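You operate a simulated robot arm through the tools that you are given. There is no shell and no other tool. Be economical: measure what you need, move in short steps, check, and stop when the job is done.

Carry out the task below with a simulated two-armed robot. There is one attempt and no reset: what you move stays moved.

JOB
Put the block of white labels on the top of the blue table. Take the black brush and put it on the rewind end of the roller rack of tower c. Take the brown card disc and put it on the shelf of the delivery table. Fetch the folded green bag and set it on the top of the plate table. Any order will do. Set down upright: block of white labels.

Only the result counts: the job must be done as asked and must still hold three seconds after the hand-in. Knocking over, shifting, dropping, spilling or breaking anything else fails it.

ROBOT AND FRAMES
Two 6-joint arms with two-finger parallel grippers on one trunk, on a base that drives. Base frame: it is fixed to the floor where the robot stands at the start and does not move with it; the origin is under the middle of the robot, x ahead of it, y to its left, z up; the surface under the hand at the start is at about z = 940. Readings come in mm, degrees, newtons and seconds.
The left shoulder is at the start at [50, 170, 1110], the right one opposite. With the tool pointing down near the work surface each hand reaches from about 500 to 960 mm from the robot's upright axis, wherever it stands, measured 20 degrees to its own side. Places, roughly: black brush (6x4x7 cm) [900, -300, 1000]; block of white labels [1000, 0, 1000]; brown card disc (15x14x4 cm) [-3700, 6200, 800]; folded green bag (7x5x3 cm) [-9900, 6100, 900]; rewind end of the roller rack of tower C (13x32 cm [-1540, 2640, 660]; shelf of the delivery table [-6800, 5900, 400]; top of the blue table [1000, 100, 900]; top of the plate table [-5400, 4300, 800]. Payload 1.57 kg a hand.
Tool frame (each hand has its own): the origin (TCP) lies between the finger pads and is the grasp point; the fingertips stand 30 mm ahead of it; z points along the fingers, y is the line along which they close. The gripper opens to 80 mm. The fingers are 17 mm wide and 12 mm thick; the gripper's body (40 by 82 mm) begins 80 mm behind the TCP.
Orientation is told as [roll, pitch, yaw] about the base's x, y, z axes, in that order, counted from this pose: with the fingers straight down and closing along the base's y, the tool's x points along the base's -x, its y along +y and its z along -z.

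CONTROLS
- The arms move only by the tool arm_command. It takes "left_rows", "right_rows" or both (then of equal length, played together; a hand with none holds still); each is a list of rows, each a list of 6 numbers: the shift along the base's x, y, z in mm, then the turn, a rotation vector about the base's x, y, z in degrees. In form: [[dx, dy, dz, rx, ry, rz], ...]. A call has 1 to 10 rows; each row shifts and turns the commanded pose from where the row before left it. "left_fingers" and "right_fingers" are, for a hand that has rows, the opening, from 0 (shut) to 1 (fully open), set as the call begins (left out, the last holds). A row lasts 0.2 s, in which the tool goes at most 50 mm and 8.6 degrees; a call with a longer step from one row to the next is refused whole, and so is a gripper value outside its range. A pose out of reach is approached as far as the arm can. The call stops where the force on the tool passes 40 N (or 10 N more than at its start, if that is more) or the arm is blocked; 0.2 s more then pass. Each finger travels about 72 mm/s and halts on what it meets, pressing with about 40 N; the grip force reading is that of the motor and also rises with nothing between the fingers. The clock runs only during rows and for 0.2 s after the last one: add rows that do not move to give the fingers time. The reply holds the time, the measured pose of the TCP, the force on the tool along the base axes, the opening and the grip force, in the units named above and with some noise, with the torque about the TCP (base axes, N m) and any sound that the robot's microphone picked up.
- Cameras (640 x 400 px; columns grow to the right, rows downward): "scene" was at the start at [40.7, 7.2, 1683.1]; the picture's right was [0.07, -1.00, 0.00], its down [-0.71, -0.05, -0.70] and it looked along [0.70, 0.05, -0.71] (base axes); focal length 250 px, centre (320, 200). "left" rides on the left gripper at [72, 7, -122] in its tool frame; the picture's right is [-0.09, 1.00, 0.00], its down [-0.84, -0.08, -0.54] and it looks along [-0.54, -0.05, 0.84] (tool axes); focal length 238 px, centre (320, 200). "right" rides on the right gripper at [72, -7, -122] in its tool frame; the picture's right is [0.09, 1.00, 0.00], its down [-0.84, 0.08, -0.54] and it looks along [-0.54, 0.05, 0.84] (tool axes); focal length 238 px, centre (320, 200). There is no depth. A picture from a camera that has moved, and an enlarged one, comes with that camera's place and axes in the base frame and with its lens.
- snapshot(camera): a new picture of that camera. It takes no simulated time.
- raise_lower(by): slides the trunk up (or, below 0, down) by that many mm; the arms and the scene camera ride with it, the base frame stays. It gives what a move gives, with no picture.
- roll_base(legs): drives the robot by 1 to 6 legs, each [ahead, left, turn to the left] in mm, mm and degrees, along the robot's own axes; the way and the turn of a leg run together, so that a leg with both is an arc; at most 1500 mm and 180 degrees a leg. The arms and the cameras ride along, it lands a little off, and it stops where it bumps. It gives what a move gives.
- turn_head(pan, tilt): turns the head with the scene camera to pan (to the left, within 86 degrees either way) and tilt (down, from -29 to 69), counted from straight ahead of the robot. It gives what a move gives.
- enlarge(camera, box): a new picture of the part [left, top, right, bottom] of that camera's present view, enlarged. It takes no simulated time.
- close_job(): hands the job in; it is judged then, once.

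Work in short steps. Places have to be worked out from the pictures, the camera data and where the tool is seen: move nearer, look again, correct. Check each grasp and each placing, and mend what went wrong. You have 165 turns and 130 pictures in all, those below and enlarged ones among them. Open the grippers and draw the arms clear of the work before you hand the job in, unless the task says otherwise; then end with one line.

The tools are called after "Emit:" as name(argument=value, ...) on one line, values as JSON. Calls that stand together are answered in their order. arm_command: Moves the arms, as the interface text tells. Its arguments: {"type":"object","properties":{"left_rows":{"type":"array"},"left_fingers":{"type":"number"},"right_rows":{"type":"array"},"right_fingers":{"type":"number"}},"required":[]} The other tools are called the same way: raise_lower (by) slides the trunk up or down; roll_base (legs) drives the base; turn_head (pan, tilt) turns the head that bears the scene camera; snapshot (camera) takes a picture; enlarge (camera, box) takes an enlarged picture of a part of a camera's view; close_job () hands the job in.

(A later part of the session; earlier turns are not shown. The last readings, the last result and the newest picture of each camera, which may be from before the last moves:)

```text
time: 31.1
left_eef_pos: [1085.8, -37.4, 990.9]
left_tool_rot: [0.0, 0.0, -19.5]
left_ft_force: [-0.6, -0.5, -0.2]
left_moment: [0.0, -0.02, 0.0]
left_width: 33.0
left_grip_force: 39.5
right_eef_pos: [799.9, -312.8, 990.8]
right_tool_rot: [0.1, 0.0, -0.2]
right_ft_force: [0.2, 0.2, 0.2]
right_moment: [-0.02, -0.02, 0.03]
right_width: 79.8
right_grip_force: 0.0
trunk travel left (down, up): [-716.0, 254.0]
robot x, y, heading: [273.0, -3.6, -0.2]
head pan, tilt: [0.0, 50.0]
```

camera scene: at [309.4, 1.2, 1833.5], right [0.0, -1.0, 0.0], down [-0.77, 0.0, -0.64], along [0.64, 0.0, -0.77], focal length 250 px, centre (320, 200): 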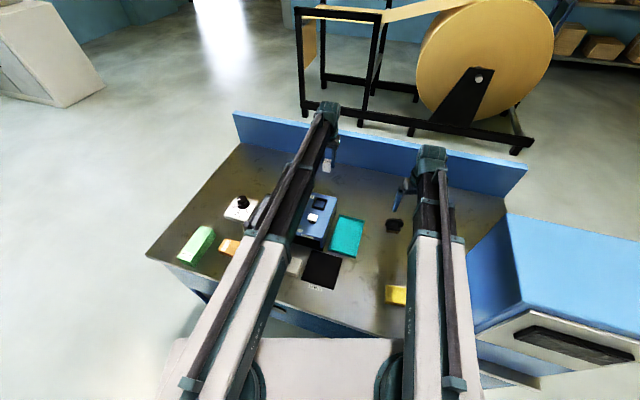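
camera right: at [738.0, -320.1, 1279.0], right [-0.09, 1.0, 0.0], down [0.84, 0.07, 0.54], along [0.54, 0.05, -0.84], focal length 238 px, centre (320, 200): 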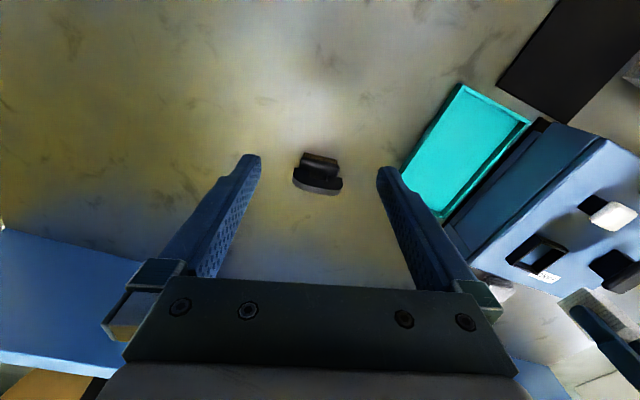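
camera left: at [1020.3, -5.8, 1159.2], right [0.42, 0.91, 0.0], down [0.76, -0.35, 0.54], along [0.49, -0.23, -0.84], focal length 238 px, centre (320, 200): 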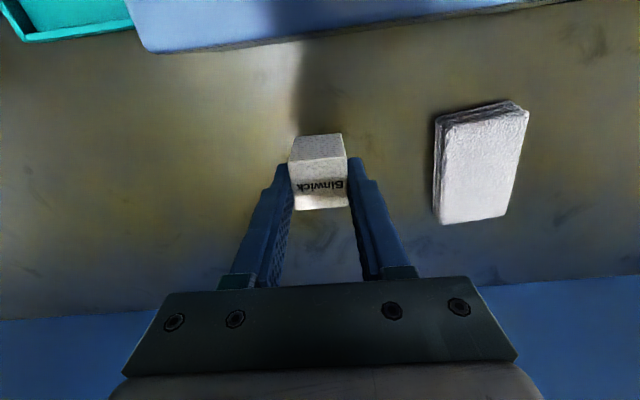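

Still no contact; continue.

Emit:
raise_lower(by=-3)

Emit:
raise_lower(by=-2)

Emit:
raise_lower(by=-2)

Emit:
enlarge(camera="left", box=[240, 80, 400, 220])

```text
time: 31.6
left_eef_pos: [1085.5, -35.6, 987.7]
left_tool_rot: [-0.1, 0.0, -19.4]
left_ft_force: [0.5, -0.1, 0.0]
left_moment: [-0.02, 0.01, -0.01]
left_width: 32.7
left_grip_force: 40.5
right_eef_pos: [799.2, -312.2, 987.8]
right_tool_rot: [0.0, 0.0, -0.2]
right_ft_force: [0.2, -0.6, 0.2]
right_moment: [0.0, 0.04, -0.01]
right_width: 80.1
right_grip_force: 0.1
trunk travel left (down, up): [-713.0, 257.0]
robot x, y, heading: [273.4, -2.4, -0.2]
head pan, tilt: [0.0, 50.0]
```

```text
time: 32.1
left_eef_pos: [1086.5, -35.8, 986.5]
left_tool_rot: [0.0, 0.0, -19.4]
left_ft_force: [-0.5, 0.4, -0.2]
left_moment: [0.02, -0.01, 0.01]
left_width: 32.6
left_grip_force: 39.6
right_eef_pos: [800.8, -312.6, 986.0]
right_tool_rot: [0.0, 0.0, -0.2]
right_ft_force: [0.6, 0.1, -0.4]
right_moment: [0.01, 0.04, 0.0]
right_width: 80.2
right_grip_force: 0.1
trunk travel left (down, up): [-711.0, 259.0]
robot x, y, heading: [273.7, 0.8, -0.2]
head pan, tilt: [0.0, 50.0]
```

```text
time: 32.6
left_eef_pos: [1085.5, -37.5, 985.8]
left_tool_rot: [0.0, -0.1, -19.6]
left_ft_force: [7.8, -0.2, 28.6]
left_moment: [-0.01, -0.18, -0.06]
left_width: 32.9
left_grip_force: 40.3
right_eef_pos: [798.9, -311.8, 985.2]
right_tool_rot: [0.0, -0.1, -0.2]
right_ft_force: [0.2, -0.2, 0.0]
right_moment: [-0.02, 0.01, -0.01]
right_width: 79.8
right_grip_force: 0.1
trunk travel left (down, up): [-709.0, 261.0]
robot x, y, heading: [273.2, 1.3, -0.4]
head pan, tilt: [0.0, 50.0]
```

```text
2.86 times, centred on (320, 150) of left
camera zoom: at [1019.6, -5.7, 1107.7], right [0.42, 0.91, 0.0], down [0.76, -0.35, 0.54], along [0.49, -0.23, -0.84], focal length 681 px, centre (320, 343)
```

zoom: 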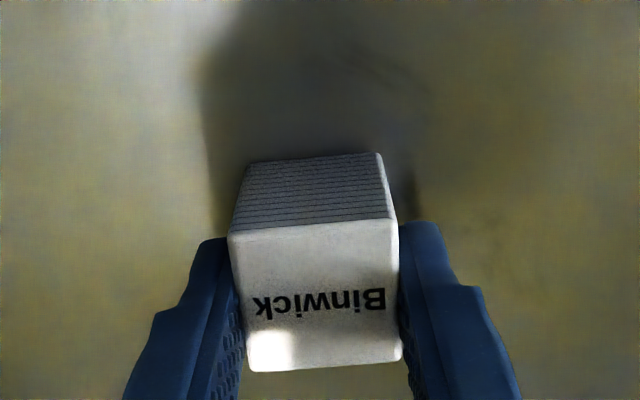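

Contact (28 N upward). Open and check before rising.

Emit:
arm_command(left_rows=[[0, 0, 0, 0, 0, 0], [0, 0, 0, 0, 0, 0], [0, 0, 0, 0, 0, 0], [0, 0, 0, 0, 0, 0]], left_fingers=1)

Emit:
raise_lower(by=170)

Emit:
snapshot(camera="left")

```text
time: 33.6
left_eef_pos: [1085.7, -36.0, 984.0]
left_tool_rot: [0.0, 0.1, -19.5]
left_ft_force: [-0.8, 0.7, -0.9]
left_moment: [0.0, 0.0, 0.04]
left_width: 80.1
left_grip_force: 0.1
right_eef_pos: [800.6, -312.6, 984.6]
right_tool_rot: [0.0, 0.1, -0.1]
right_ft_force: [0.3, 0.1, 1.2]
right_moment: [-0.01, 0.01, 0.0]
right_width: 80.2
right_grip_force: 0.1
trunk travel left (down, up): [-709.0, 261.0]
robot x, y, heading: [271.0, -1.2, -0.5]
head pan, tilt: [0.0, 50.0]
```

```text
time: 35.5
left_eef_pos: [1085.2, -36.4, 1153.9]
left_tool_rot: [0.0, 0.0, -19.4]
left_ft_force: [-0.5, 0.2, 0.2]
left_moment: [-0.02, -0.01, 0.0]
left_width: 79.8
left_grip_force: 0.1
right_eef_pos: [800.2, -313.0, 1154.5]
right_tool_rot: [0.0, 0.1, -0.3]
right_ft_force: [0.3, -0.4, 0.2]
right_moment: [-0.03, 0.0, 0.01]
right_width: 80.3
right_grip_force: 0.1
trunk travel left (down, up): [-879.0, 91.0]
robot x, y, heading: [271.1, -1.7, -0.1]
head pan, tilt: [0.0, 50.0]
```

```text
99 pictures are left
camera left: at [1020.5, -5.8, 1276.0], right [0.42, 0.91, 0.0], down [0.76, -0.35, 0.54], along [0.49, -0.23, -0.84], focal length 238 px, centre (320, 200)
```

left: 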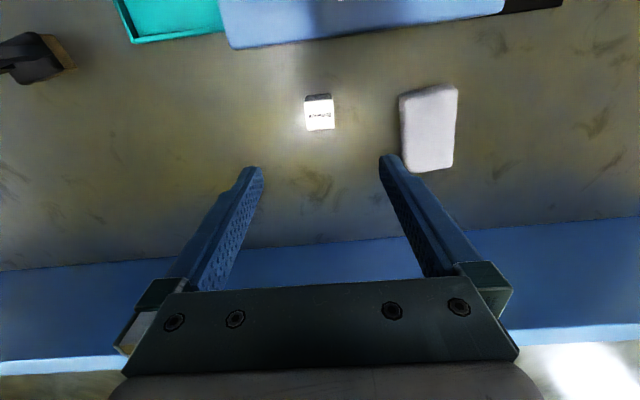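

Labels block stands upright on the table. Now the brush: enlarge the right-hand view to get its pose.

Emit:
enlarge(camera="right", box=[250, 120, 410, 240])

Emit:
enlarge(camera="scene", box=[370, 200, 430, 240])

```text
3.33 times, centred on (330, 180) of right
camera zoom: at [728.6, -319.0, 1276.0], right [-0.09, 1.0, 0.0], down [0.84, 0.07, 0.54], along [0.54, 0.05, -0.84], focal length 794 px, centre (287, 267)
```

zoom: 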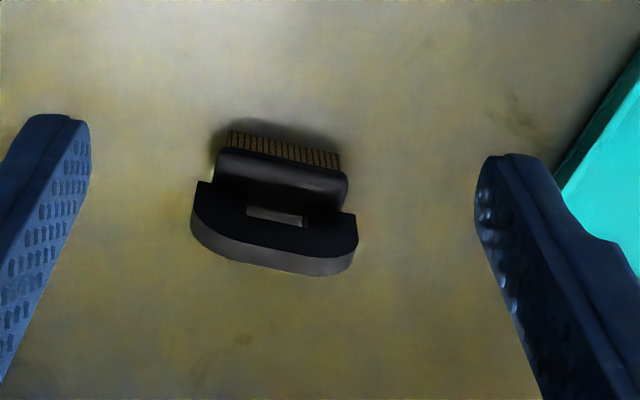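

```text
10.00 times, centred on (400, 220) of scene
camera zoom: at [309.8, 1.0, 1830.4], right [0.0, -1.0, 0.0], down [-0.77, 0.0, -0.64], along [0.64, 0.0, -0.77], focal length 2499 px, centre (-480, 0)
```

zoom: 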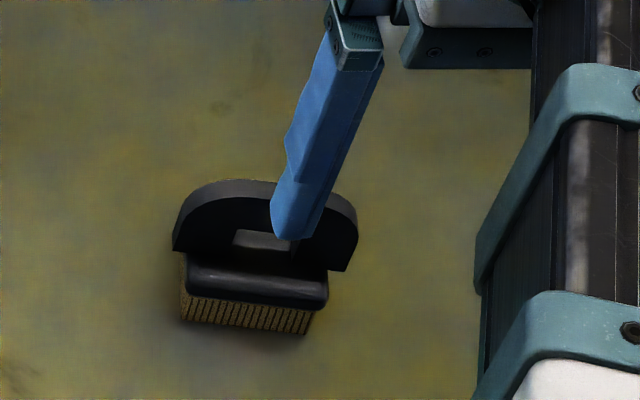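

Handle is a thin arch at ≈(898,-308), line direction yaw ≈ -9°. I rotate the right gripper by +81° to close across the handle, moving above it.

Emit:
arm_command(right_rows=[[9.7, 0.5, 0, 0, 0, 8.1], [9.7, 0.5, 0, 0, 0, 8.1], [9.7, 0.5, 0, 0, 0, 8.1], [9.7, 0.5, 0, 0, 0, 8.1], [9.7, 0.5, 0, 0, 0, 8.1], [9.7, 0.5, 0, 0, 0, 8.1], [9.7, 0.5, 0, 0, 0, 8.1], [9.7, 0.5, 0, 0, 0, 8.1], [9.7, 0.5, 0, 0, 0, 8.1], [9.7, 0.5, 0, 0, 0, 8.1]])

Emit:
snapshot(camera="right")

```text
time: 37.8
left_eef_pos: [1086.0, -36.8, 1153.9]
left_tool_rot: [0.0, 0.0, -19.4]
left_ft_force: [0.8, -0.9, -0.9]
left_moment: [0.02, -0.01, 0.02]
left_width: 80.0
left_grip_force: 0.0
right_eef_pos: [899.1, -308.7, 1153.5]
right_tool_rot: [0.0, 0.0, 80.9]
right_ft_force: [1.2, 0.7, 0.5]
right_moment: [0.03, 0.01, 0.0]
right_width: 80.0
right_grip_force: 0.0
trunk travel left (down, up): [-879.0, 91.0]
robot x, y, heading: [273.6, 3.6, -0.0]
head pan, tilt: [0.0, 50.0]
```

```text
96 pictures are left
camera right: at [893.7, -380.2, 1276.0], right [-1.0, 0.07, 0.0], down [0.06, 0.84, 0.54], along [0.04, 0.54, -0.84], focal length 238 px, centre (320, 200)
```

right: 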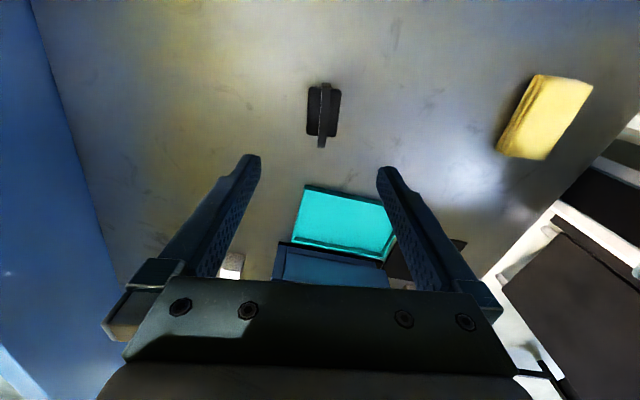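

Gripper is aligned with the handle. Try lowering the right arm itself.

Emit:
arm_command(right_rows=[[0, 0, -30, 0, 0, 0], [0, 0, -30, 0, 0, 0], [0, 0, 0, 0, 0, 0]])

```text
time: 38.5
left_eef_pos: [1086.7, -36.9, 1152.6]
left_tool_rot: [-0.1, 0.0, -19.5]
left_ft_force: [0.1, -1.0, -1.0]
left_moment: [0.03, 0.01, -0.04]
left_width: 80.0
left_grip_force: 0.1
right_eef_pos: [897.8, -306.8, 1153.7]
right_tool_rot: [0.0, 0.0, 80.8]
right_ft_force: [-0.6, 0.1, -0.4]
right_moment: [0.0, -0.03, 0.0]
right_width: 80.1
right_grip_force: 0.1
right hand out of reach, approached as far as the arm can: row 1, 2
trunk travel left (down, up): [-879.0, 91.0]
robot x, y, heading: [273.2, 3.8, -0.3]
head pan, tilt: [0.0, 50.0]
```

Height only changes with the trunk. I shift the left hand to free table at ≈(1095,-130) so it won't descend on the block, then lower.

Emit:
arm_command(left_rows=[[3, -32, 0, 0, 0, 0], [3, -32, 0, 0, 0, 0], [4, -32, 0, 0, 0, 0], [0, 0, 0, 0, 0, 0]])

Emit:
raise_lower(by=-110)

Emit:
snapshot(camera="right")

Emit:
snapshot(camera="left")

```text
time: 39.5
left_eef_pos: [1097.2, -134.6, 1153.0]
left_tool_rot: [0.0, -0.1, -19.5]
left_ft_force: [0.0, 0.2, -0.6]
left_moment: [-0.01, 0.02, 0.01]
left_width: 79.9
left_grip_force: 0.0
right_eef_pos: [898.4, -307.5, 1153.9]
right_tool_rot: [0.1, -0.1, 80.8]
right_ft_force: [0.1, 0.4, -0.4]
right_moment: [-0.02, 0.01, 0.02]
right_width: 79.7
right_grip_force: 0.1
trunk travel left (down, up): [-879.0, 91.0]
robot x, y, heading: [272.0, -1.7, -0.3]
head pan, tilt: [0.0, 50.0]
```

```text
time: 41.0
left_eef_pos: [1095.1, -134.8, 1043.3]
left_tool_rot: [0.0, 0.1, -19.4]
left_ft_force: [-0.6, -0.2, -0.1]
left_moment: [0.01, -0.01, -0.03]
left_width: 80.3
left_grip_force: 0.1
right_eef_pos: [896.8, -307.3, 1043.7]
right_tool_rot: [0.0, -0.1, 80.8]
right_ft_force: [0.0, -0.3, -0.1]
right_moment: [0.0, -0.02, 0.0]
right_width: 80.2
right_grip_force: 0.1
trunk travel left (down, up): [-769.0, 201.0]
robot x, y, heading: [274.4, 1.2, -0.3]
head pan, tilt: [0.0, 50.0]
```

```text
95 pictures are left
camera right: at [893.0, -380.0, 1166.2], right [-1.0, 0.07, 0.0], down [0.06, 0.84, 0.54], along [0.04, 0.54, -0.84], focal length 238 px, centre (320, 200)
```

right: 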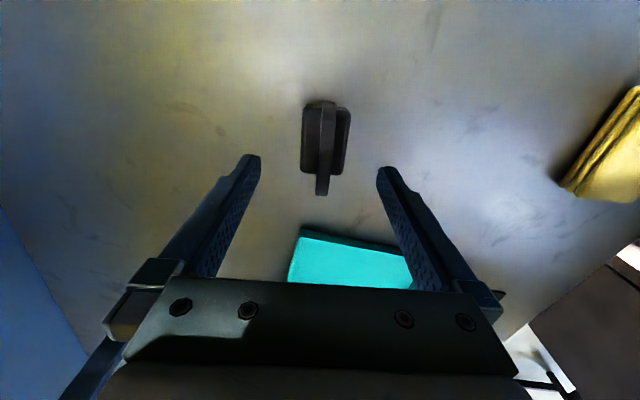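

```text
94 pictures are left
camera left: at [1030.3, -104.3, 1166.3], right [0.42, 0.91, 0.0], down [0.76, -0.35, 0.54], along [0.49, -0.23, -0.84], focal length 238 px, centre (320, 200)
```

left: 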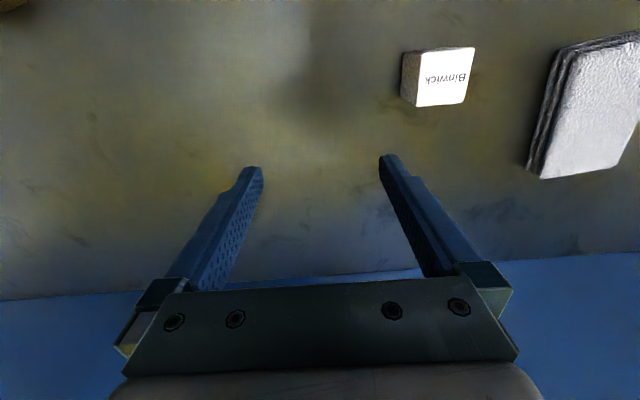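

Handle centre ≈ (896,-316); shift -8 in y and lower 40.

Emit:
arm_command(right_rows=[[-1, -8, 0, 0, 0, 0], [0, 0, 0, 0, 0, 0]])

Emit:
raise_lower(by=-40)

Emit:
arm_command(right_rows=[[0, 0, 0, 0, 0, 0], [0, 0, 0, 0, 0, 0], [0, 0, 0, 0, 0, 0], [0, 0, 0, 0, 0, 0], [0, 0, 0, 0, 0, 0]], right_fingers=0)

Emit:
snapshot(camera="right")

```text
time: 41.6
left_eef_pos: [1096.2, -136.2, 1044.1]
left_tool_rot: [0.0, 0.0, -19.6]
left_ft_force: [-0.3, 0.1, -0.8]
left_moment: [-0.01, 0.01, -0.01]
left_width: 80.1
left_grip_force: 0.1
right_eef_pos: [897.8, -315.5, 1043.5]
right_tool_rot: [0.1, 0.0, 80.8]
right_ft_force: [-0.2, -0.4, -0.8]
right_moment: [-0.05, 0.04, 0.04]
right_width: 80.1
right_grip_force: 0.1
trunk travel left (down, up): [-769.0, 201.0]
robot x, y, heading: [273.0, -0.9, -0.3]
head pan, tilt: [0.0, 50.0]
```

```text
time: 42.4
left_eef_pos: [1095.0, -135.3, 1003.7]
left_tool_rot: [-0.1, 0.0, -19.4]
left_ft_force: [0.1, -0.1, -0.2]
left_moment: [0.03, 0.04, 0.01]
left_width: 79.6
left_grip_force: 0.0
right_eef_pos: [897.0, -314.5, 1004.1]
right_tool_rot: [0.2, 0.0, 80.9]
right_ft_force: [-0.7, -0.5, -0.4]
right_moment: [0.02, -0.01, -0.02]
right_width: 80.1
right_grip_force: 0.1
trunk travel left (down, up): [-729.0, 241.0]
robot x, y, heading: [269.9, 2.0, -0.3]
head pan, tilt: [0.0, 50.0]
```

```text
time: 43.6
left_eef_pos: [1096.4, -134.6, 1003.4]
left_tool_rot: [0.1, 0.0, -19.5]
left_ft_force: [0.1, -0.8, 0.6]
left_moment: [-0.02, -0.02, 0.01]
left_width: 79.7
left_grip_force: 0.0
right_eef_pos: [896.8, -314.8, 1002.4]
right_tool_rot: [0.0, 0.0, 80.8]
right_ft_force: [-0.6, 0.1, 0.2]
right_moment: [-0.01, 0.02, -0.02]
right_width: 21.0
right_grip_force: 34.6
trunk travel left (down, up): [-729.0, 241.0]
robot x, y, heading: [271.2, 0.7, -0.1]
head pan, tilt: [0.0, 50.0]
```

```text
93 pictures are left
camera right: at [892.3, -387.7, 1126.1], right [-1.0, 0.07, 0.0], down [0.06, 0.84, 0.54], along [0.04, 0.54, -0.84], focal length 238 px, centre (320, 200)
```

right: 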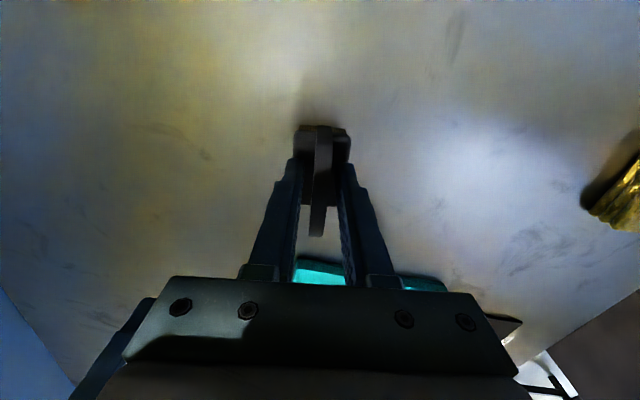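

Width 21 mm at 34.6 N; wait a moment and lift a little to verify.

Emit:
arm_command(right_rows=[[0, 0, 0, 0, 0, 0], [0, 0, 0, 0, 0, 0]])

Emit:
raise_lower(by=8)

Emit:
enlarge(camera="right", box=[260, 100, 380, 250])

```text
time: 44.2
left_eef_pos: [1094.8, -135.0, 1004.1]
left_tool_rot: [0.1, -0.1, -19.4]
left_ft_force: [-0.2, -0.2, -0.5]
left_moment: [-0.04, 0.01, 0.01]
left_width: 79.8
left_grip_force: 0.0
right_eef_pos: [896.7, -314.2, 1002.4]
right_tool_rot: [0.0, -0.1, 80.7]
right_ft_force: [0.2, 0.1, -0.6]
right_moment: [-0.03, 0.01, -0.03]
right_width: 21.0
right_grip_force: 34.1
trunk travel left (down, up): [-729.0, 241.0]
robot x, y, heading: [272.6, -1.8, 0.2]
head pan, tilt: [0.0, 50.0]
```

```text
time: 44.8
left_eef_pos: [1097.0, -135.1, 1012.0]
left_tool_rot: [0.1, 0.0, -19.5]
left_ft_force: [-0.3, 0.5, -0.5]
left_moment: [-0.01, -0.03, -0.01]
left_width: 79.9
left_grip_force: 0.0
right_eef_pos: [897.4, -315.5, 1011.3]
right_tool_rot: [-0.1, 0.1, 80.7]
right_ft_force: [0.3, -0.4, -0.9]
right_moment: [-0.03, 0.0, -0.03]
right_width: 20.8
right_grip_force: 34.6
trunk travel left (down, up): [-737.0, 233.0]
robot x, y, heading: [274.1, -0.6, 0.1]
head pan, tilt: [0.0, 50.0]
```

```text
2.67 times, centred on (320, 175) of right
camera zoom: at [892.5, -387.7, 1134.0], right [-1.0, 0.07, 0.0], down [0.06, 0.84, 0.54], along [0.04, 0.54, -0.84], focal length 636 px, centre (320, 267)
```

zoom: 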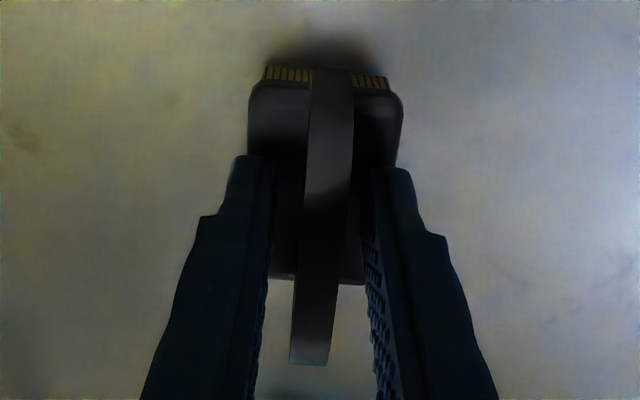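

Seems held (width 20.8 constant). Raise further and check it comes along.

Emit:
raise_lower(by=30)

Emit:
snapshot(camera="right")

```text
time: 45.5
left_eef_pos: [1096.1, -135.0, 1042.3]
left_tool_rot: [0.0, 0.0, -19.6]
left_ft_force: [-0.5, 0.2, -0.6]
left_moment: [0.0, -0.03, 0.03]
left_width: 80.2
left_grip_force: 0.0
right_eef_pos: [896.9, -315.3, 1041.7]
right_tool_rot: [0.0, -0.1, 80.8]
right_ft_force: [-0.2, 0.4, -0.3]
right_moment: [0.02, 0.02, 0.01]
right_width: 21.1
right_grip_force: 33.6
trunk travel left (down, up): [-767.0, 203.0]
robot x, y, heading: [275.4, -1.5, 0.1]
head pan, tilt: [0.0, 50.0]
```

```text
91 pictures are left
camera right: at [892.5, -387.7, 1164.0], right [-1.0, 0.07, 0.0], down [0.06, 0.84, 0.54], along [0.04, 0.54, -0.84], focal length 238 px, centre (320, 200)
```

right: 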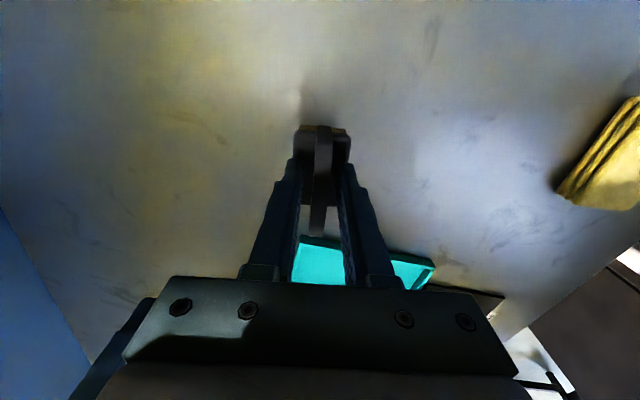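

Brush is held. Raise high, back away from the table 700 mm, and bring the left hand in.

Emit:
raise_lower(by=120)

Emit:
roll_base(legs=[[-500, 0, 0]])

Emit:
turn_head(pan=80, tilt=15)

Emit:
snapshot(camera="scene")

```text
time: 47.0
left_eef_pos: [1095.2, -134.2, 1162.5]
left_tool_rot: [0.0, 0.1, -19.5]
left_ft_force: [0.8, 0.4, 0.3]
left_moment: [0.0, 0.01, 0.01]
left_width: 79.8
left_grip_force: 0.0
right_eef_pos: [897.3, -315.7, 1161.1]
right_tool_rot: [0.0, 0.0, 80.8]
right_ft_force: [-0.1, 0.0, -0.3]
right_moment: [-0.03, 0.01, 0.02]
right_width: 21.1
right_grip_force: 34.3
trunk travel left (down, up): [-887.0, 83.0]
robot x, y, heading: [274.2, 3.7, -0.4]
head pan, tilt: [0.0, 50.0]
```

```text
time: 49.2
left_eef_pos: [749.4, -132.0, 1162.9]
left_tool_rot: [0.0, -0.1, -19.5]
left_ft_force: [0.6, -0.2, 0.8]
left_moment: [-0.05, -0.05, 0.01]
left_width: 79.9
left_grip_force: 0.0
right_eef_pos: [556.4, -306.6, 1163.6]
right_tool_rot: [-0.4, -0.3, 81.8]
right_ft_force: [0.4, 1.6, 0.1]
right_moment: [-0.07, -0.04, 0.03]
right_width: 20.8
right_grip_force: 34.2
trunk travel left (down, up): [-887.0, 83.0]
robot x, y, heading: [-74.3, -1.0, -0.3]
head pan, tilt: [0.0, 50.0]
stopped in leg 1: the force on the tool passed its limit at 62 N (the readings are from after the stop); the commanded pose is now the measured one
```

```text
time: 50.7
left_eef_pos: [753.6, -133.1, 1161.7]
left_tool_rot: [0.1, 0.0, -19.6]
left_ft_force: [-0.8, 0.7, -0.1]
left_moment: [0.01, -0.04, 0.0]
left_width: 79.8
left_grip_force: 0.1
right_eef_pos: [558.5, -308.5, 1161.6]
right_tool_rot: [-0.3, -0.2, 81.9]
right_ft_force: [3.5, 4.7, -0.1]
right_moment: [-0.81, 0.58, 0.3]
right_width: 20.9
right_grip_force: 33.8
trunk travel left (down, up): [-887.0, 83.0]
robot x, y, heading: [-71.0, 1.2, -0.0]
head pan, tilt: [80.0, 15.0]
```

```text
90 pictures are left
camera scene: at [-94.4, 95.9, 1892.1], right [0.98, -0.18, 0.0], down [-0.05, -0.26, -0.97], along [0.17, 0.95, -0.26], focal length 250 px, centre (320, 200)
```

scene: 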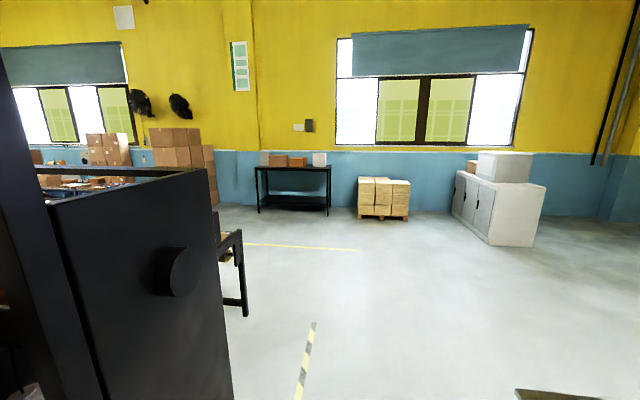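

The right hand touched something while backing. Look right to see.

Emit:
turn_head(pan=-25, tilt=55)

Emit:
snapshot(camera="scene")

Emit:
snapshot(camera="right")

```text
time: 52.6
left_eef_pos: [752.0, -132.3, 1162.5]
left_tool_rot: [0.0, -0.2, -19.5]
left_ft_force: [-0.2, 0.3, 0.1]
left_moment: [-0.02, 0.0, 0.01]
left_width: 80.0
left_grip_force: 0.1
right_eef_pos: [558.7, -307.7, 1161.8]
right_tool_rot: [-0.3, -0.3, 81.7]
right_ft_force: [3.7, 5.4, 0.2]
right_moment: [-0.82, 0.54, 0.31]
right_width: 21.2
right_grip_force: 34.4
trunk travel left (down, up): [-887.0, 83.0]
robot x, y, heading: [-72.0, 0.3, -0.3]
head pan, tilt: [-25.0, 55.0]
```

```text
89 pictures are left
camera scene: at [-45.7, -26.7, 1832.0], right [-0.43, -0.91, 0.0], down [-0.74, 0.35, -0.57], along [0.52, -0.24, -0.82], focal length 250 px, centre (320, 200)
```

scene: 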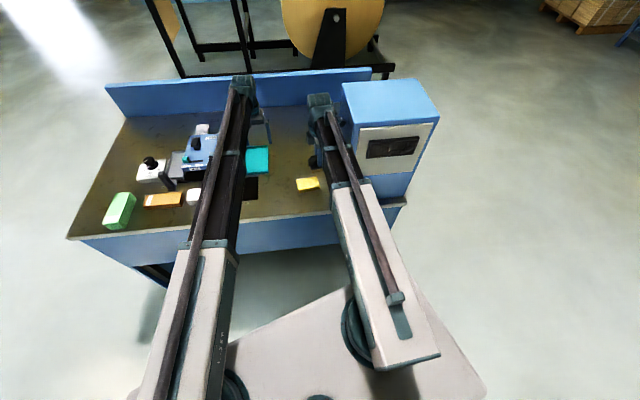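

```text
88 pictures are left
camera right: at [554.3, -380.6, 1283.6], right [-1.0, 0.05, -0.01], down [0.04, 0.84, 0.55], along [0.03, 0.55, -0.84], focal length 238 px, centre (320, 200)
```

right: 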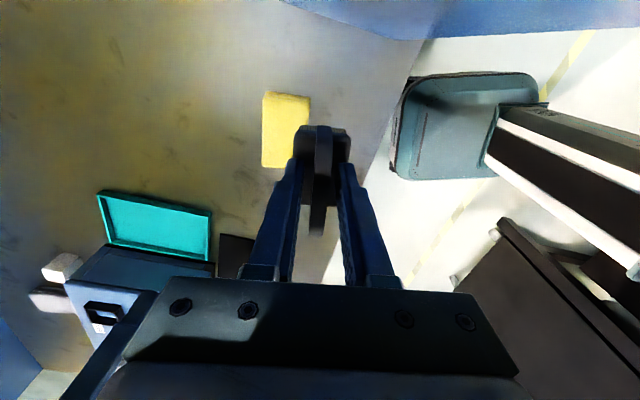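

The right gripper rests against the cabinet's side. Move the right hand inward (+y, a bit +x), then continue backing.

Emit:
arm_command(right_rows=[[5, 10, 0, 0, 0, 0], [0, 25, 0, 0, 0, 0], [0, 30, 0, 0, 0, 0], [0, 30, 0, 0, 0, 0], [0, 0, 0, 0, 0, 0]])

Emit:
enlarge(camera="scene", box=[200, 60, 440, 210])

```text
time: 53.8
left_eef_pos: [750.6, -133.2, 1161.4]
left_tool_rot: [0.0, 0.1, -19.5]
left_ft_force: [-0.5, 0.5, 0.3]
left_moment: [0.01, 0.0, 0.01]
left_width: 80.1
left_grip_force: 0.1
right_eef_pos: [563.4, -212.4, 1161.5]
right_tool_rot: [-0.3, -0.4, 81.7]
right_ft_force: [0.6, 0.1, -0.7]
right_moment: [0.0, -0.01, -0.01]
right_width: 21.1
right_grip_force: 34.6
trunk travel left (down, up): [-887.0, 83.0]
robot x, y, heading: [-70.5, 1.7, -0.3]
head pan, tilt: [-25.0, 55.0]
```

```text
2.67 times, centred on (320, 135) of scene
camera zoom: at [-46.4, -28.2, 1831.9], right [-0.43, -0.9, 0.0], down [-0.74, 0.35, -0.57], along [0.52, -0.24, -0.82], focal length 666 px, centre (320, 373)
```

zoom: 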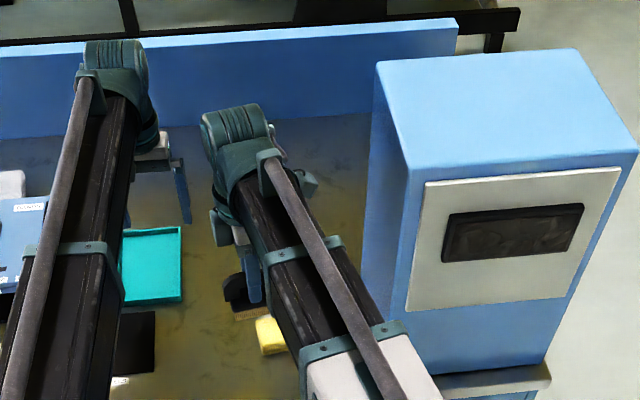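

Clear of the cabinet. Bring the left hand to its own side and back up further.

Emit:
arm_command(left_rows=[[0, 45, 0, 0, 0, 2], [0, 45, 0, 0, 0, 2], [0, 45, 0, 0, 0, 2], [0, 45, 0, 0, 0, 3], [0, 45, 0, 0, 0, 5], [0, 45, 0, 0, 0, 5], [0, 0, 0, 0, 0, 0]])

Emit:
roll_base(legs=[[-400, 0, 0]])

Emit:
turn_head(pan=86, tilt=30)

Emit:
snapshot(camera="scene")

```text
time: 55.4
left_eef_pos: [751.9, 136.4, 1162.1]
left_tool_rot: [0.0, 0.0, -0.4]
left_ft_force: [0.1, 0.1, -0.3]
left_moment: [0.02, 0.03, -0.02]
left_width: 80.1
left_grip_force: 0.0
right_eef_pos: [564.4, -214.0, 1162.4]
right_tool_rot: [-0.3, -0.5, 81.7]
right_ft_force: [-0.4, -0.1, -1.0]
right_moment: [-0.01, 0.0, 0.03]
right_width: 20.7
right_grip_force: 34.2
trunk travel left (down, up): [-887.0, 83.0]
robot x, y, heading: [-76.3, -0.9, -0.4]
head pan, tilt: [-25.0, 55.0]
```

```text
time: 57.9
left_eef_pos: [347.7, 136.6, 1162.1]
left_tool_rot: [0.1, 0.0, -0.7]
left_ft_force: [-0.7, 0.5, 0.3]
left_moment: [0.01, -0.01, 0.01]
left_width: 80.0
left_grip_force: 0.0
right_eef_pos: [156.8, -213.4, 1161.7]
right_tool_rot: [-0.3, -0.4, 81.6]
right_ft_force: [0.0, -0.1, -0.7]
right_moment: [-0.01, -0.02, 0.01]
right_width: 21.2
right_grip_force: 34.5
trunk travel left (down, up): [-887.0, 83.0]
robot x, y, heading: [-473.4, 5.7, -0.5]
head pan, tilt: [-25.0, 55.0]
```

```text
time: 59.8
left_eef_pos: [347.1, 135.8, 1161.6]
left_tool_rot: [0.0, 0.0, -0.7]
left_ft_force: [0.2, -0.9, 0.5]
left_moment: [-0.01, 0.02, -0.03]
left_width: 80.1
left_grip_force: 0.0
right_eef_pos: [158.0, -213.2, 1161.8]
right_tool_rot: [-0.2, -0.5, 81.6]
right_ft_force: [0.2, 0.5, -0.4]
right_moment: [0.02, -0.05, 0.01]
right_width: 20.9
right_grip_force: 34.4
trunk travel left (down, up): [-887.0, 83.0]
robot x, y, heading: [-475.3, 6.0, -0.1]
head pan, tilt: [85.9, 30.0]
```

```text
86 pictures are left
camera scene: at [-509.2, 95.5, 1868.0], right [1.0, -0.08, 0.0], down [-0.04, -0.5, -0.87], along [0.07, 0.86, -0.5], focal length 250 px, centre (320, 200)
```

scene: 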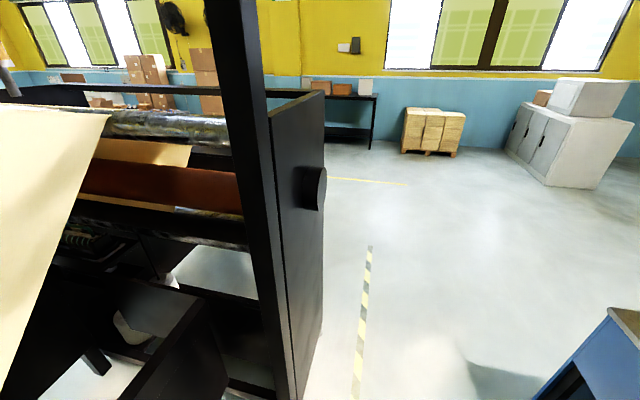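

A large tower stands to my left (end plane x ≈ -440); a taped walkway runs along +y at x ≈ 100. I go forward to x≈100, turn left 90°, and advance to look at tower C.

Emit:
roll_base(legs=[[560, 0, 0], [0, 0, 90]])

Emit:
turn_head(pan=40, tilt=25)

Emit:
snapshot(camera="scene")

```text
time: 66.8
left_eef_pos: [-69.0, 818.5, 1162.0]
left_tool_rot: [-0.1, 0.0, 90.6]
left_ft_force: [-0.1, -0.5, -0.8]
left_moment: [0.02, -0.02, 0.0]
left_width: 80.3
left_grip_force: 0.1
right_eef_pos: [284.0, 635.8, 1162.0]
right_tool_rot: [-0.4, -0.4, 172.8]
right_ft_force: [-0.3, -0.1, -0.4]
right_moment: [-0.04, -0.03, 0.01]
right_width: 21.1
right_grip_force: 34.2
trunk travel left (down, up): [-887.0, 83.0]
robot x, y, heading: [83.6, -3.8, 91.0]
head pan, tilt: [85.9, 30.0]
```

```text
time: 68.0
left_eef_pos: [-70.4, 819.6, 1162.5]
left_tool_rot: [0.0, 0.1, 90.7]
left_ft_force: [-0.6, 0.3, 0.5]
left_moment: [-0.01, 0.0, 0.02]
left_width: 80.0
left_grip_force: 0.0
right_eef_pos: [283.9, 637.0, 1161.8]
right_tool_rot: [-0.2, -0.4, 172.8]
right_ft_force: [-0.1, -0.1, -0.8]
right_moment: [0.01, -0.01, 0.01]
right_width: 20.9
right_grip_force: 34.3
trunk travel left (down, up): [-887.0, 83.0]
robot x, y, heading: [84.4, -2.2, 91.1]
head pan, tilt: [40.0, 25.0]
```

```text
85 pictures are left
camera scene: at [21.8, 29.8, 1876.0], right [0.76, 0.66, 0.0], down [0.28, -0.32, -0.91], along [-0.59, 0.68, -0.42], focal length 250 px, centre (320, 200)
```

scene: 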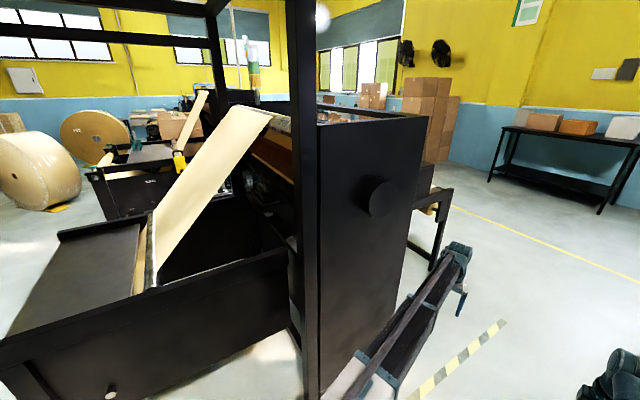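

The walkway ahead is free. Drive forward 1900 along +y and look left again.

Emit:
roll_base(legs=[[1000, 0, -1], [900, 0, 0]])

Emit:
turn_head(pan=60, tilt=30)

Emit:
snapshot(camera="scene")

```text
time: 77.5
left_eef_pos: [-25.7, 2728.4, 1161.8]
left_tool_rot: [0.0, 0.0, 88.5]
left_ft_force: [-0.7, 0.3, 0.7]
left_moment: [-0.02, -0.03, -0.02]
left_width: 80.1
left_grip_force: 0.0
right_eef_pos: [322.0, 2535.7, 1161.9]
right_tool_rot: [-0.3, -0.4, 170.8]
right_ft_force: [-0.3, -0.2, -1.2]
right_moment: [-0.01, 0.01, -0.02]
right_width: 21.0
right_grip_force: 34.6
trunk travel left (down, up): [-887.0, 83.0]
robot x, y, heading: [102.6, 1903.4, 89.1]
head pan, tilt: [40.0, 25.0]
```

```text
time: 78.3
left_eef_pos: [-23.9, 2728.9, 1162.0]
left_tool_rot: [0.1, 0.0, 88.5]
left_ft_force: [0.0, -0.4, -0.6]
left_moment: [-0.03, 0.03, 0.02]
left_width: 79.9
left_grip_force: 0.0
right_eef_pos: [321.2, 2535.0, 1161.3]
right_tool_rot: [-0.3, -0.4, 170.8]
right_ft_force: [-0.1, 0.8, 0.2]
right_moment: [-0.02, -0.02, 0.0]
right_width: 21.1
right_grip_force: 34.1
trunk travel left (down, up): [-887.0, 83.0]
robot x, y, heading: [96.1, 1901.3, 88.9]
head pan, tilt: [60.0, 30.0]
```

```text
84 pictures are left
camera scene: at [18.7, 1912.2, 1868.0], right [0.52, 0.86, 0.0], down [0.43, -0.26, -0.87], along [-0.74, 0.45, -0.5], focal length 250 px, centre (320, 200)
```

scene: 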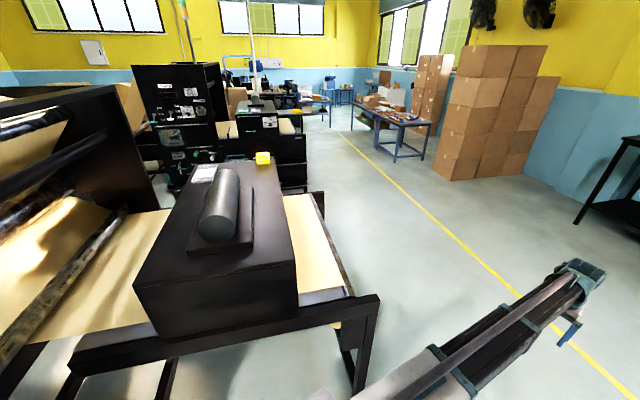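

Target (-1540,2640,660) projects near pixel (298,223). Enlarge that region.

Emit:
enlarge(camera="scene", box=[220, 130, 400, 310])

Emit:
enlarge(camera="scene", box=[120, 40, 360, 190])

```text
2.22 times, centred on (310, 220) of scene
camera zoom: at [18.7, 1912.2, 1868.0], right [0.52, 0.86, 0.0], down [0.43, -0.26, -0.87], along [-0.74, 0.45, -0.5], focal length 555 px, centre (342, 156)
```

zoom: 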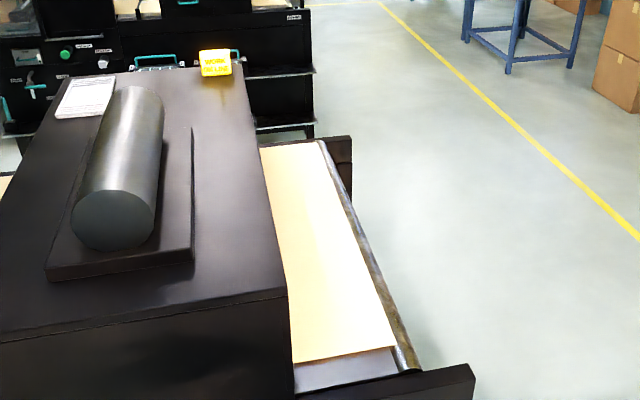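

```text
2.67 times, centred on (240, 115) of scene
camera zoom: at [18.7, 1912.2, 1868.0], right [0.52, 0.86, 0.0], down [0.43, -0.26, -0.87], along [-0.74, 0.45, -0.5], focal length 666 px, centre (533, 427)
```

zoom: 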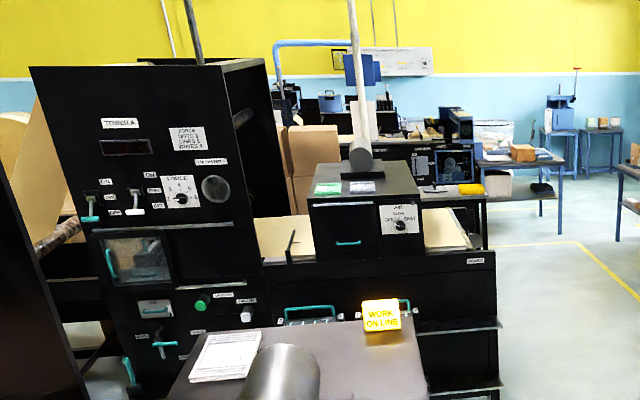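

The tan web strip between the dark box and the end roller is the rewind end of the rack; the plant is turned ~18°. I go forward along the aisle, turn to face the rack end (heading ≈252°), and look.

Emit:
roll_base(legs=[[1400, 0, 0], [0, 0, 163]])

Emit:
turn_head(pan=-50, tilt=30)

Emit:
snapshot(camera="scene")

```text
time: 92.0
left_eef_pos: [10.3, 2471.4, 1160.9]
left_tool_rot: [0.0, 0.0, -108.1]
left_ft_force: [-0.2, -0.9, 0.3]
left_moment: [0.0, 0.03, 0.01]
left_width: 79.7
left_grip_force: 0.1
right_eef_pos: [-266.7, 2755.9, 1161.6]
right_tool_rot: [-0.4, -0.4, -25.8]
right_ft_force: [-0.4, -0.7, 0.0]
right_moment: [-0.01, 0.0, -0.02]
right_width: 20.9
right_grip_force: 34.4
trunk travel left (down, up): [-887.0, 83.0]
robot x, y, heading: [128.1, 3301.3, -107.9]
head pan, tilt: [60.0, 30.0]
```

```text
time: 93.9
left_eef_pos: [9.6, 2470.7, 1160.8]
left_tool_rot: [0.0, 0.0, -108.1]
left_ft_force: [0.7, -0.3, -0.5]
left_moment: [0.02, -0.01, 0.01]
left_width: 80.0
left_grip_force: 0.1
right_eef_pos: [-267.1, 2757.0, 1161.0]
right_tool_rot: [-0.4, -0.4, -25.8]
right_ft_force: [0.0, -0.4, -1.7]
right_moment: [0.01, 0.01, -0.01]
right_width: 21.1
right_grip_force: 34.4
trunk travel left (down, up): [-887.0, 83.0]
robot x, y, heading: [126.2, 3293.5, -107.6]
head pan, tilt: [-50.0, 30.0]
```

```text
81 pictures are left
camera scene: at [56.7, 3302.8, 1868.0], right [-0.38, 0.93, 0.0], down [0.46, 0.19, -0.87], along [-0.8, -0.33, -0.5], focal length 250 px, centre (320, 200)
```

scene: 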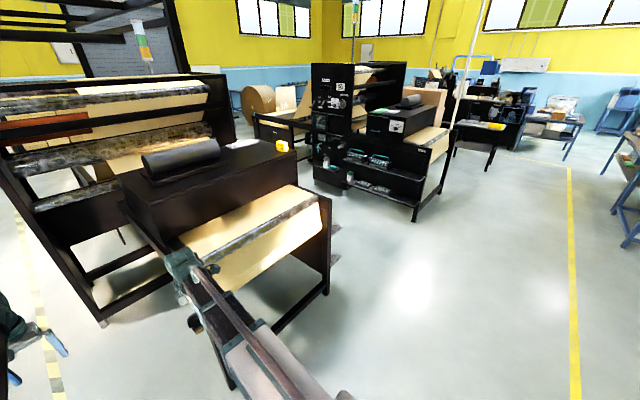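

Triangulating, the web top is at z≈930, so the z=660 target lies lower, near the far side of this rack. Enlarge around pixel (320,230).

Emit:
enlarge(camera="scene", box=[240, 150, 400, 310])

Emit:
enlarge(camera="scene", box=[240, 50, 480, 220])

```text
2.50 times, centred on (320, 230) of scene
camera zoom: at [56.7, 3302.8, 1868.0], right [-0.38, 0.93, 0.0], down [0.46, 0.19, -0.87], along [-0.8, -0.33, -0.5], focal length 625 px, centre (320, 125)
```

zoom: 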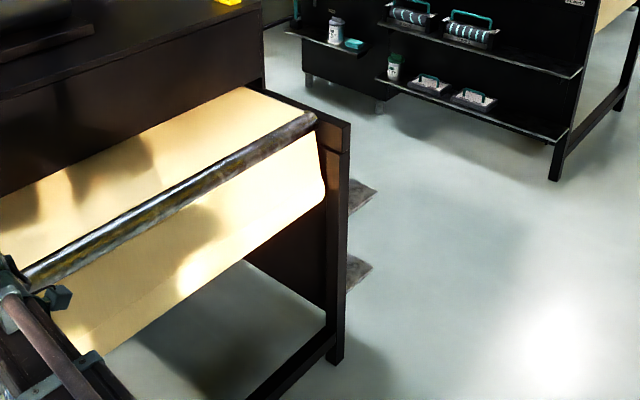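

```text
2.35 times, centred on (360, 135) of scene
camera zoom: at [56.7, 3302.8, 1868.0], right [-0.38, 0.93, 0.0], down [0.46, 0.19, -0.87], along [-0.8, -0.33, -0.5], focal length 588 px, centre (226, 353)
```

zoom: 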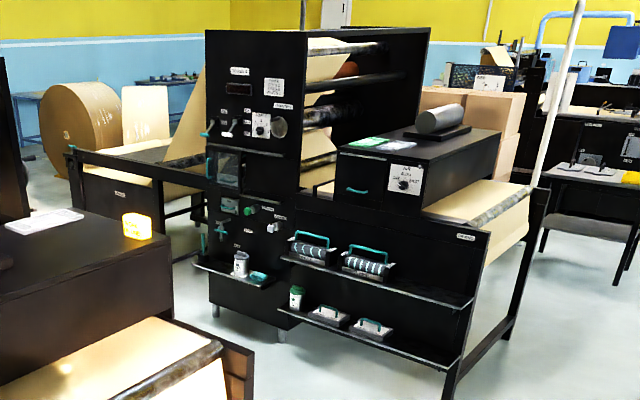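

The roller rack is the shelf on the far (aisle) side of this press, like the one seen on tower A. I strafe right along the walkway, turn to face the aisle side of tower C, and look.

Emit:
roll_base(legs=[[0, -1120, 0], [0, -1120, 0], [0, 0, 90]])

Emit:
turn_head(pan=-50, tilt=35)

Emit:
snapshot(camera="scene")

```text
time: 108.7
left_eef_pos: [-1185.6, 3836.7, 1161.3]
left_tool_rot: [0.0, 0.0, -18.0]
left_ft_force: [-0.5, 0.5, 0.7]
left_moment: [-0.01, 0.01, -0.01]
left_width: 80.1
left_grip_force: 0.1
right_eef_pos: [-1469.1, 3558.7, 1162.0]
right_tool_rot: [-0.2, -0.4, 64.3]
right_ft_force: [0.3, 0.2, -1.7]
right_moment: [-0.01, 0.0, -0.02]
right_width: 21.1
right_grip_force: 34.1
trunk travel left (down, up): [-887.0, 83.0]
robot x, y, heading: [-2014.4, 3954.6, -17.6]
head pan, tilt: [-50.0, 30.0]
```

```text
time: 109.4
left_eef_pos: [-1184.1, 3836.7, 1161.9]
left_tool_rot: [-0.1, 0.0, -18.0]
left_ft_force: [0.1, 0.6, -0.1]
left_moment: [0.0, -0.05, -0.01]
left_width: 80.0
left_grip_force: 0.0
right_eef_pos: [-1469.5, 3559.0, 1162.6]
right_tool_rot: [-0.3, -0.4, 64.3]
right_ft_force: [-1.0, 0.6, -0.5]
right_moment: [0.02, 0.01, 0.03]
right_width: 20.9
right_grip_force: 34.7
trunk travel left (down, up): [-887.0, 83.0]
robot x, y, heading: [-2010.8, 3953.1, -17.5]
head pan, tilt: [-50.0, 35.0]
```

```text
78 pictures are left
camera scene: at [-2015.4, 3886.8, 1860.2], right [-0.93, -0.38, 0.0], down [-0.22, 0.53, -0.82], along [0.31, -0.76, -0.57], focal length 250 px, centre (320, 200)
```

scene: 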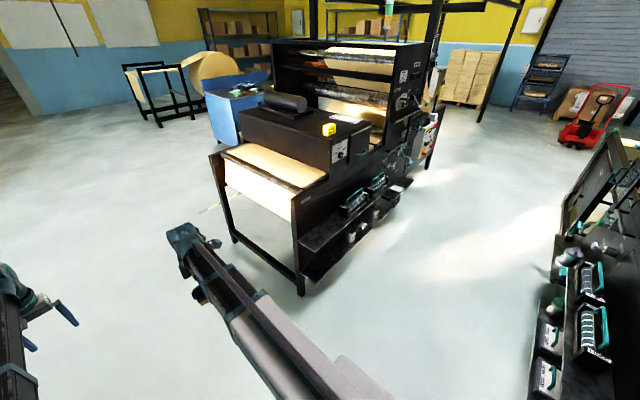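

The rack shelf's rewind end (px ≈(324,231)) is free, beside rollers. Advance 150 and strafe right ~850 into the aisle mouth, then look.

Emit:
roll_base(legs=[[150, 0, 0], [0, -840, -0.4]])

Emit:
turn_head(pan=-30, tilt=55)

Emit:
snapshot(camera="scene")

Emit:
snapshot(camera="right")

```text
time: 114.9
left_eef_pos: [-1297.9, 2987.0, 1161.2]
left_tool_rot: [0.0, 0.0, -18.1]
left_ft_force: [0.4, 0.0, -0.8]
left_moment: [-0.04, -0.03, 0.01]
left_width: 80.1
left_grip_force: 0.0
right_eef_pos: [-1583.1, 2709.9, 1161.5]
right_tool_rot: [-0.3, -0.5, 64.3]
right_ft_force: [0.6, 0.2, -0.2]
right_moment: [-0.04, -0.02, -0.01]
right_width: 21.0
right_grip_force: 34.5
trunk travel left (down, up): [-887.0, 83.0]
robot x, y, heading: [-2125.3, 3104.5, -17.8]
head pan, tilt: [-50.0, 35.0]
```

```text
time: 115.7
left_eef_pos: [-1297.2, 2987.1, 1161.9]
left_tool_rot: [0.1, 0.0, -18.2]
left_ft_force: [0.8, 0.1, 0.8]
left_moment: [0.01, 0.01, -0.01]
left_width: 80.2
left_grip_force: 0.1
right_eef_pos: [-1581.4, 2710.8, 1161.4]
right_tool_rot: [-0.3, -0.4, 64.2]
right_ft_force: [0.4, -0.1, -0.7]
right_moment: [-0.01, 0.0, -0.03]
right_width: 20.9
right_grip_force: 34.0
trunk travel left (down, up): [-887.0, 83.0]
robot x, y, heading: [-2123.9, 3106.6, -17.8]
head pan, tilt: [-30.0, 55.0]
```

```text
77 pictures are left
camera scene: at [-2113.2, 3066.9, 1832.0], right [-0.74, -0.67, 0.0], down [-0.55, 0.61, -0.57], along [0.39, -0.43, -0.82], focal length 250 px, centre (320, 200)
```

scene: 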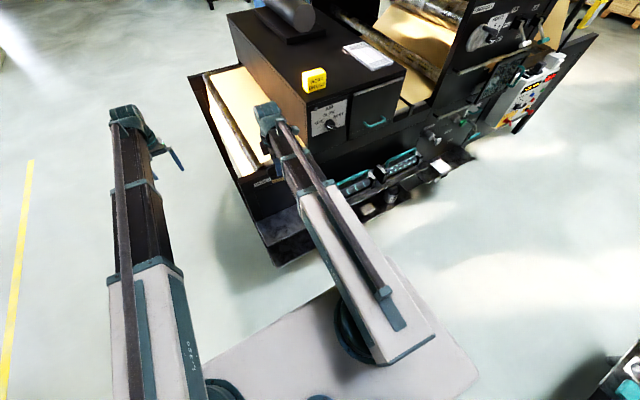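

```text
76 pictures are left
camera right: at [-1608.5, 2642.1, 1283.7], right [-0.94, 0.35, -0.01], down [0.29, 0.79, 0.55], along [0.2, 0.51, -0.84], focal length 238 px, centre (320, 200)
```

right: 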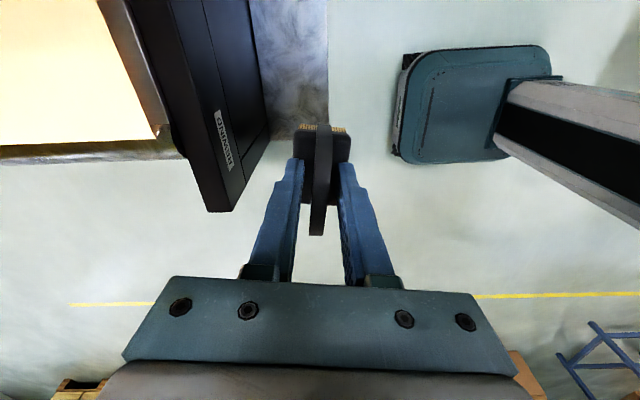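

Shelf edges found: the rewind end is centred ≈(-1540,2640) with the hand just off its outer edge. Shift the right hand over the shelf, near its outer half, and lower the trunk most of the way.

Emit:
arm_command(right_rows=[[11, -25, 0, 0, 0, 0], [11, -24, 0, 0, 0, 0], [0, 0, 0, 0, 0, 0]])

Emit:
raise_lower(by=-250)

Emit:
snapshot(camera="right")

Emit:
snapshot(camera="scene")

```text
time: 116.5
left_eef_pos: [-1299.4, 2987.5, 1161.0]
left_tool_rot: [0.0, 0.0, -18.1]
left_ft_force: [-0.1, 1.4, -0.3]
left_moment: [0.02, -0.03, 0.01]
left_width: 80.2
left_grip_force: 0.1
right_eef_pos: [-1560.9, 2660.9, 1160.8]
right_tool_rot: [-0.3, -0.4, 64.2]
right_ft_force: [0.4, 0.2, -1.2]
right_moment: [0.01, 0.01, -0.01]
right_width: 20.9
right_grip_force: 34.5
trunk travel left (down, up): [-887.0, 83.0]
robot x, y, heading: [-2120.9, 3106.6, -17.6]
head pan, tilt: [-30.0, 55.0]
```

```text
time: 119.1
left_eef_pos: [-1297.9, 2986.8, 911.9]
left_tool_rot: [0.0, 0.0, -18.2]
left_ft_force: [-0.2, -0.1, 0.7]
left_moment: [0.03, -0.01, -0.02]
left_width: 79.9
left_grip_force: 0.2
right_eef_pos: [-1561.5, 2661.4, 911.8]
right_tool_rot: [-0.3, -0.3, 64.2]
right_ft_force: [1.0, 0.4, -0.8]
right_moment: [-0.05, -0.01, -0.05]
right_width: 20.9
right_grip_force: 34.6
trunk travel left (down, up): [-637.0, 333.0]
robot x, y, heading: [-2123.4, 3104.9, -17.7]
head pan, tilt: [-30.0, 55.0]
```

```text
75 pictures are left
camera right: at [-1587.0, 2592.9, 1033.8], right [-0.94, 0.35, -0.01], down [0.29, 0.79, 0.55], along [0.2, 0.51, -0.84], focal length 238 px, centre (320, 200)
```

right: 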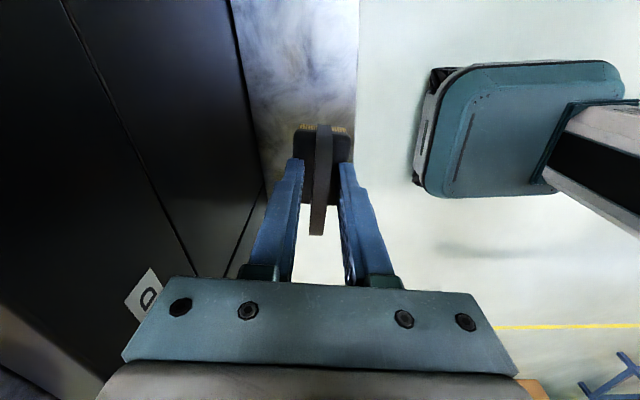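

```text
74 pictures are left
camera scene: at [-2113.3, 3067.2, 1582.0], right [-0.74, -0.67, 0.0], down [-0.55, 0.61, -0.57], along [0.39, -0.42, -0.82], focal length 250 px, centre (320, 200)
```

scene: 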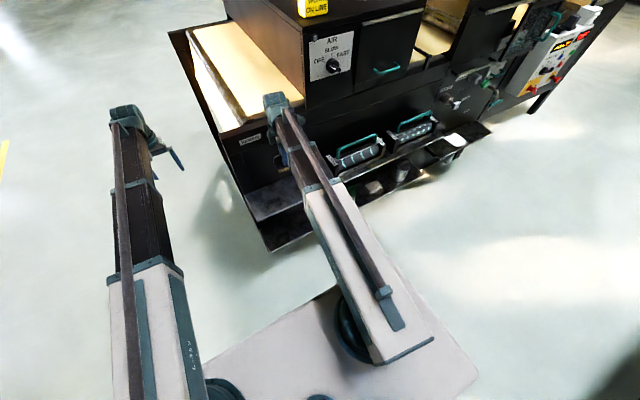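

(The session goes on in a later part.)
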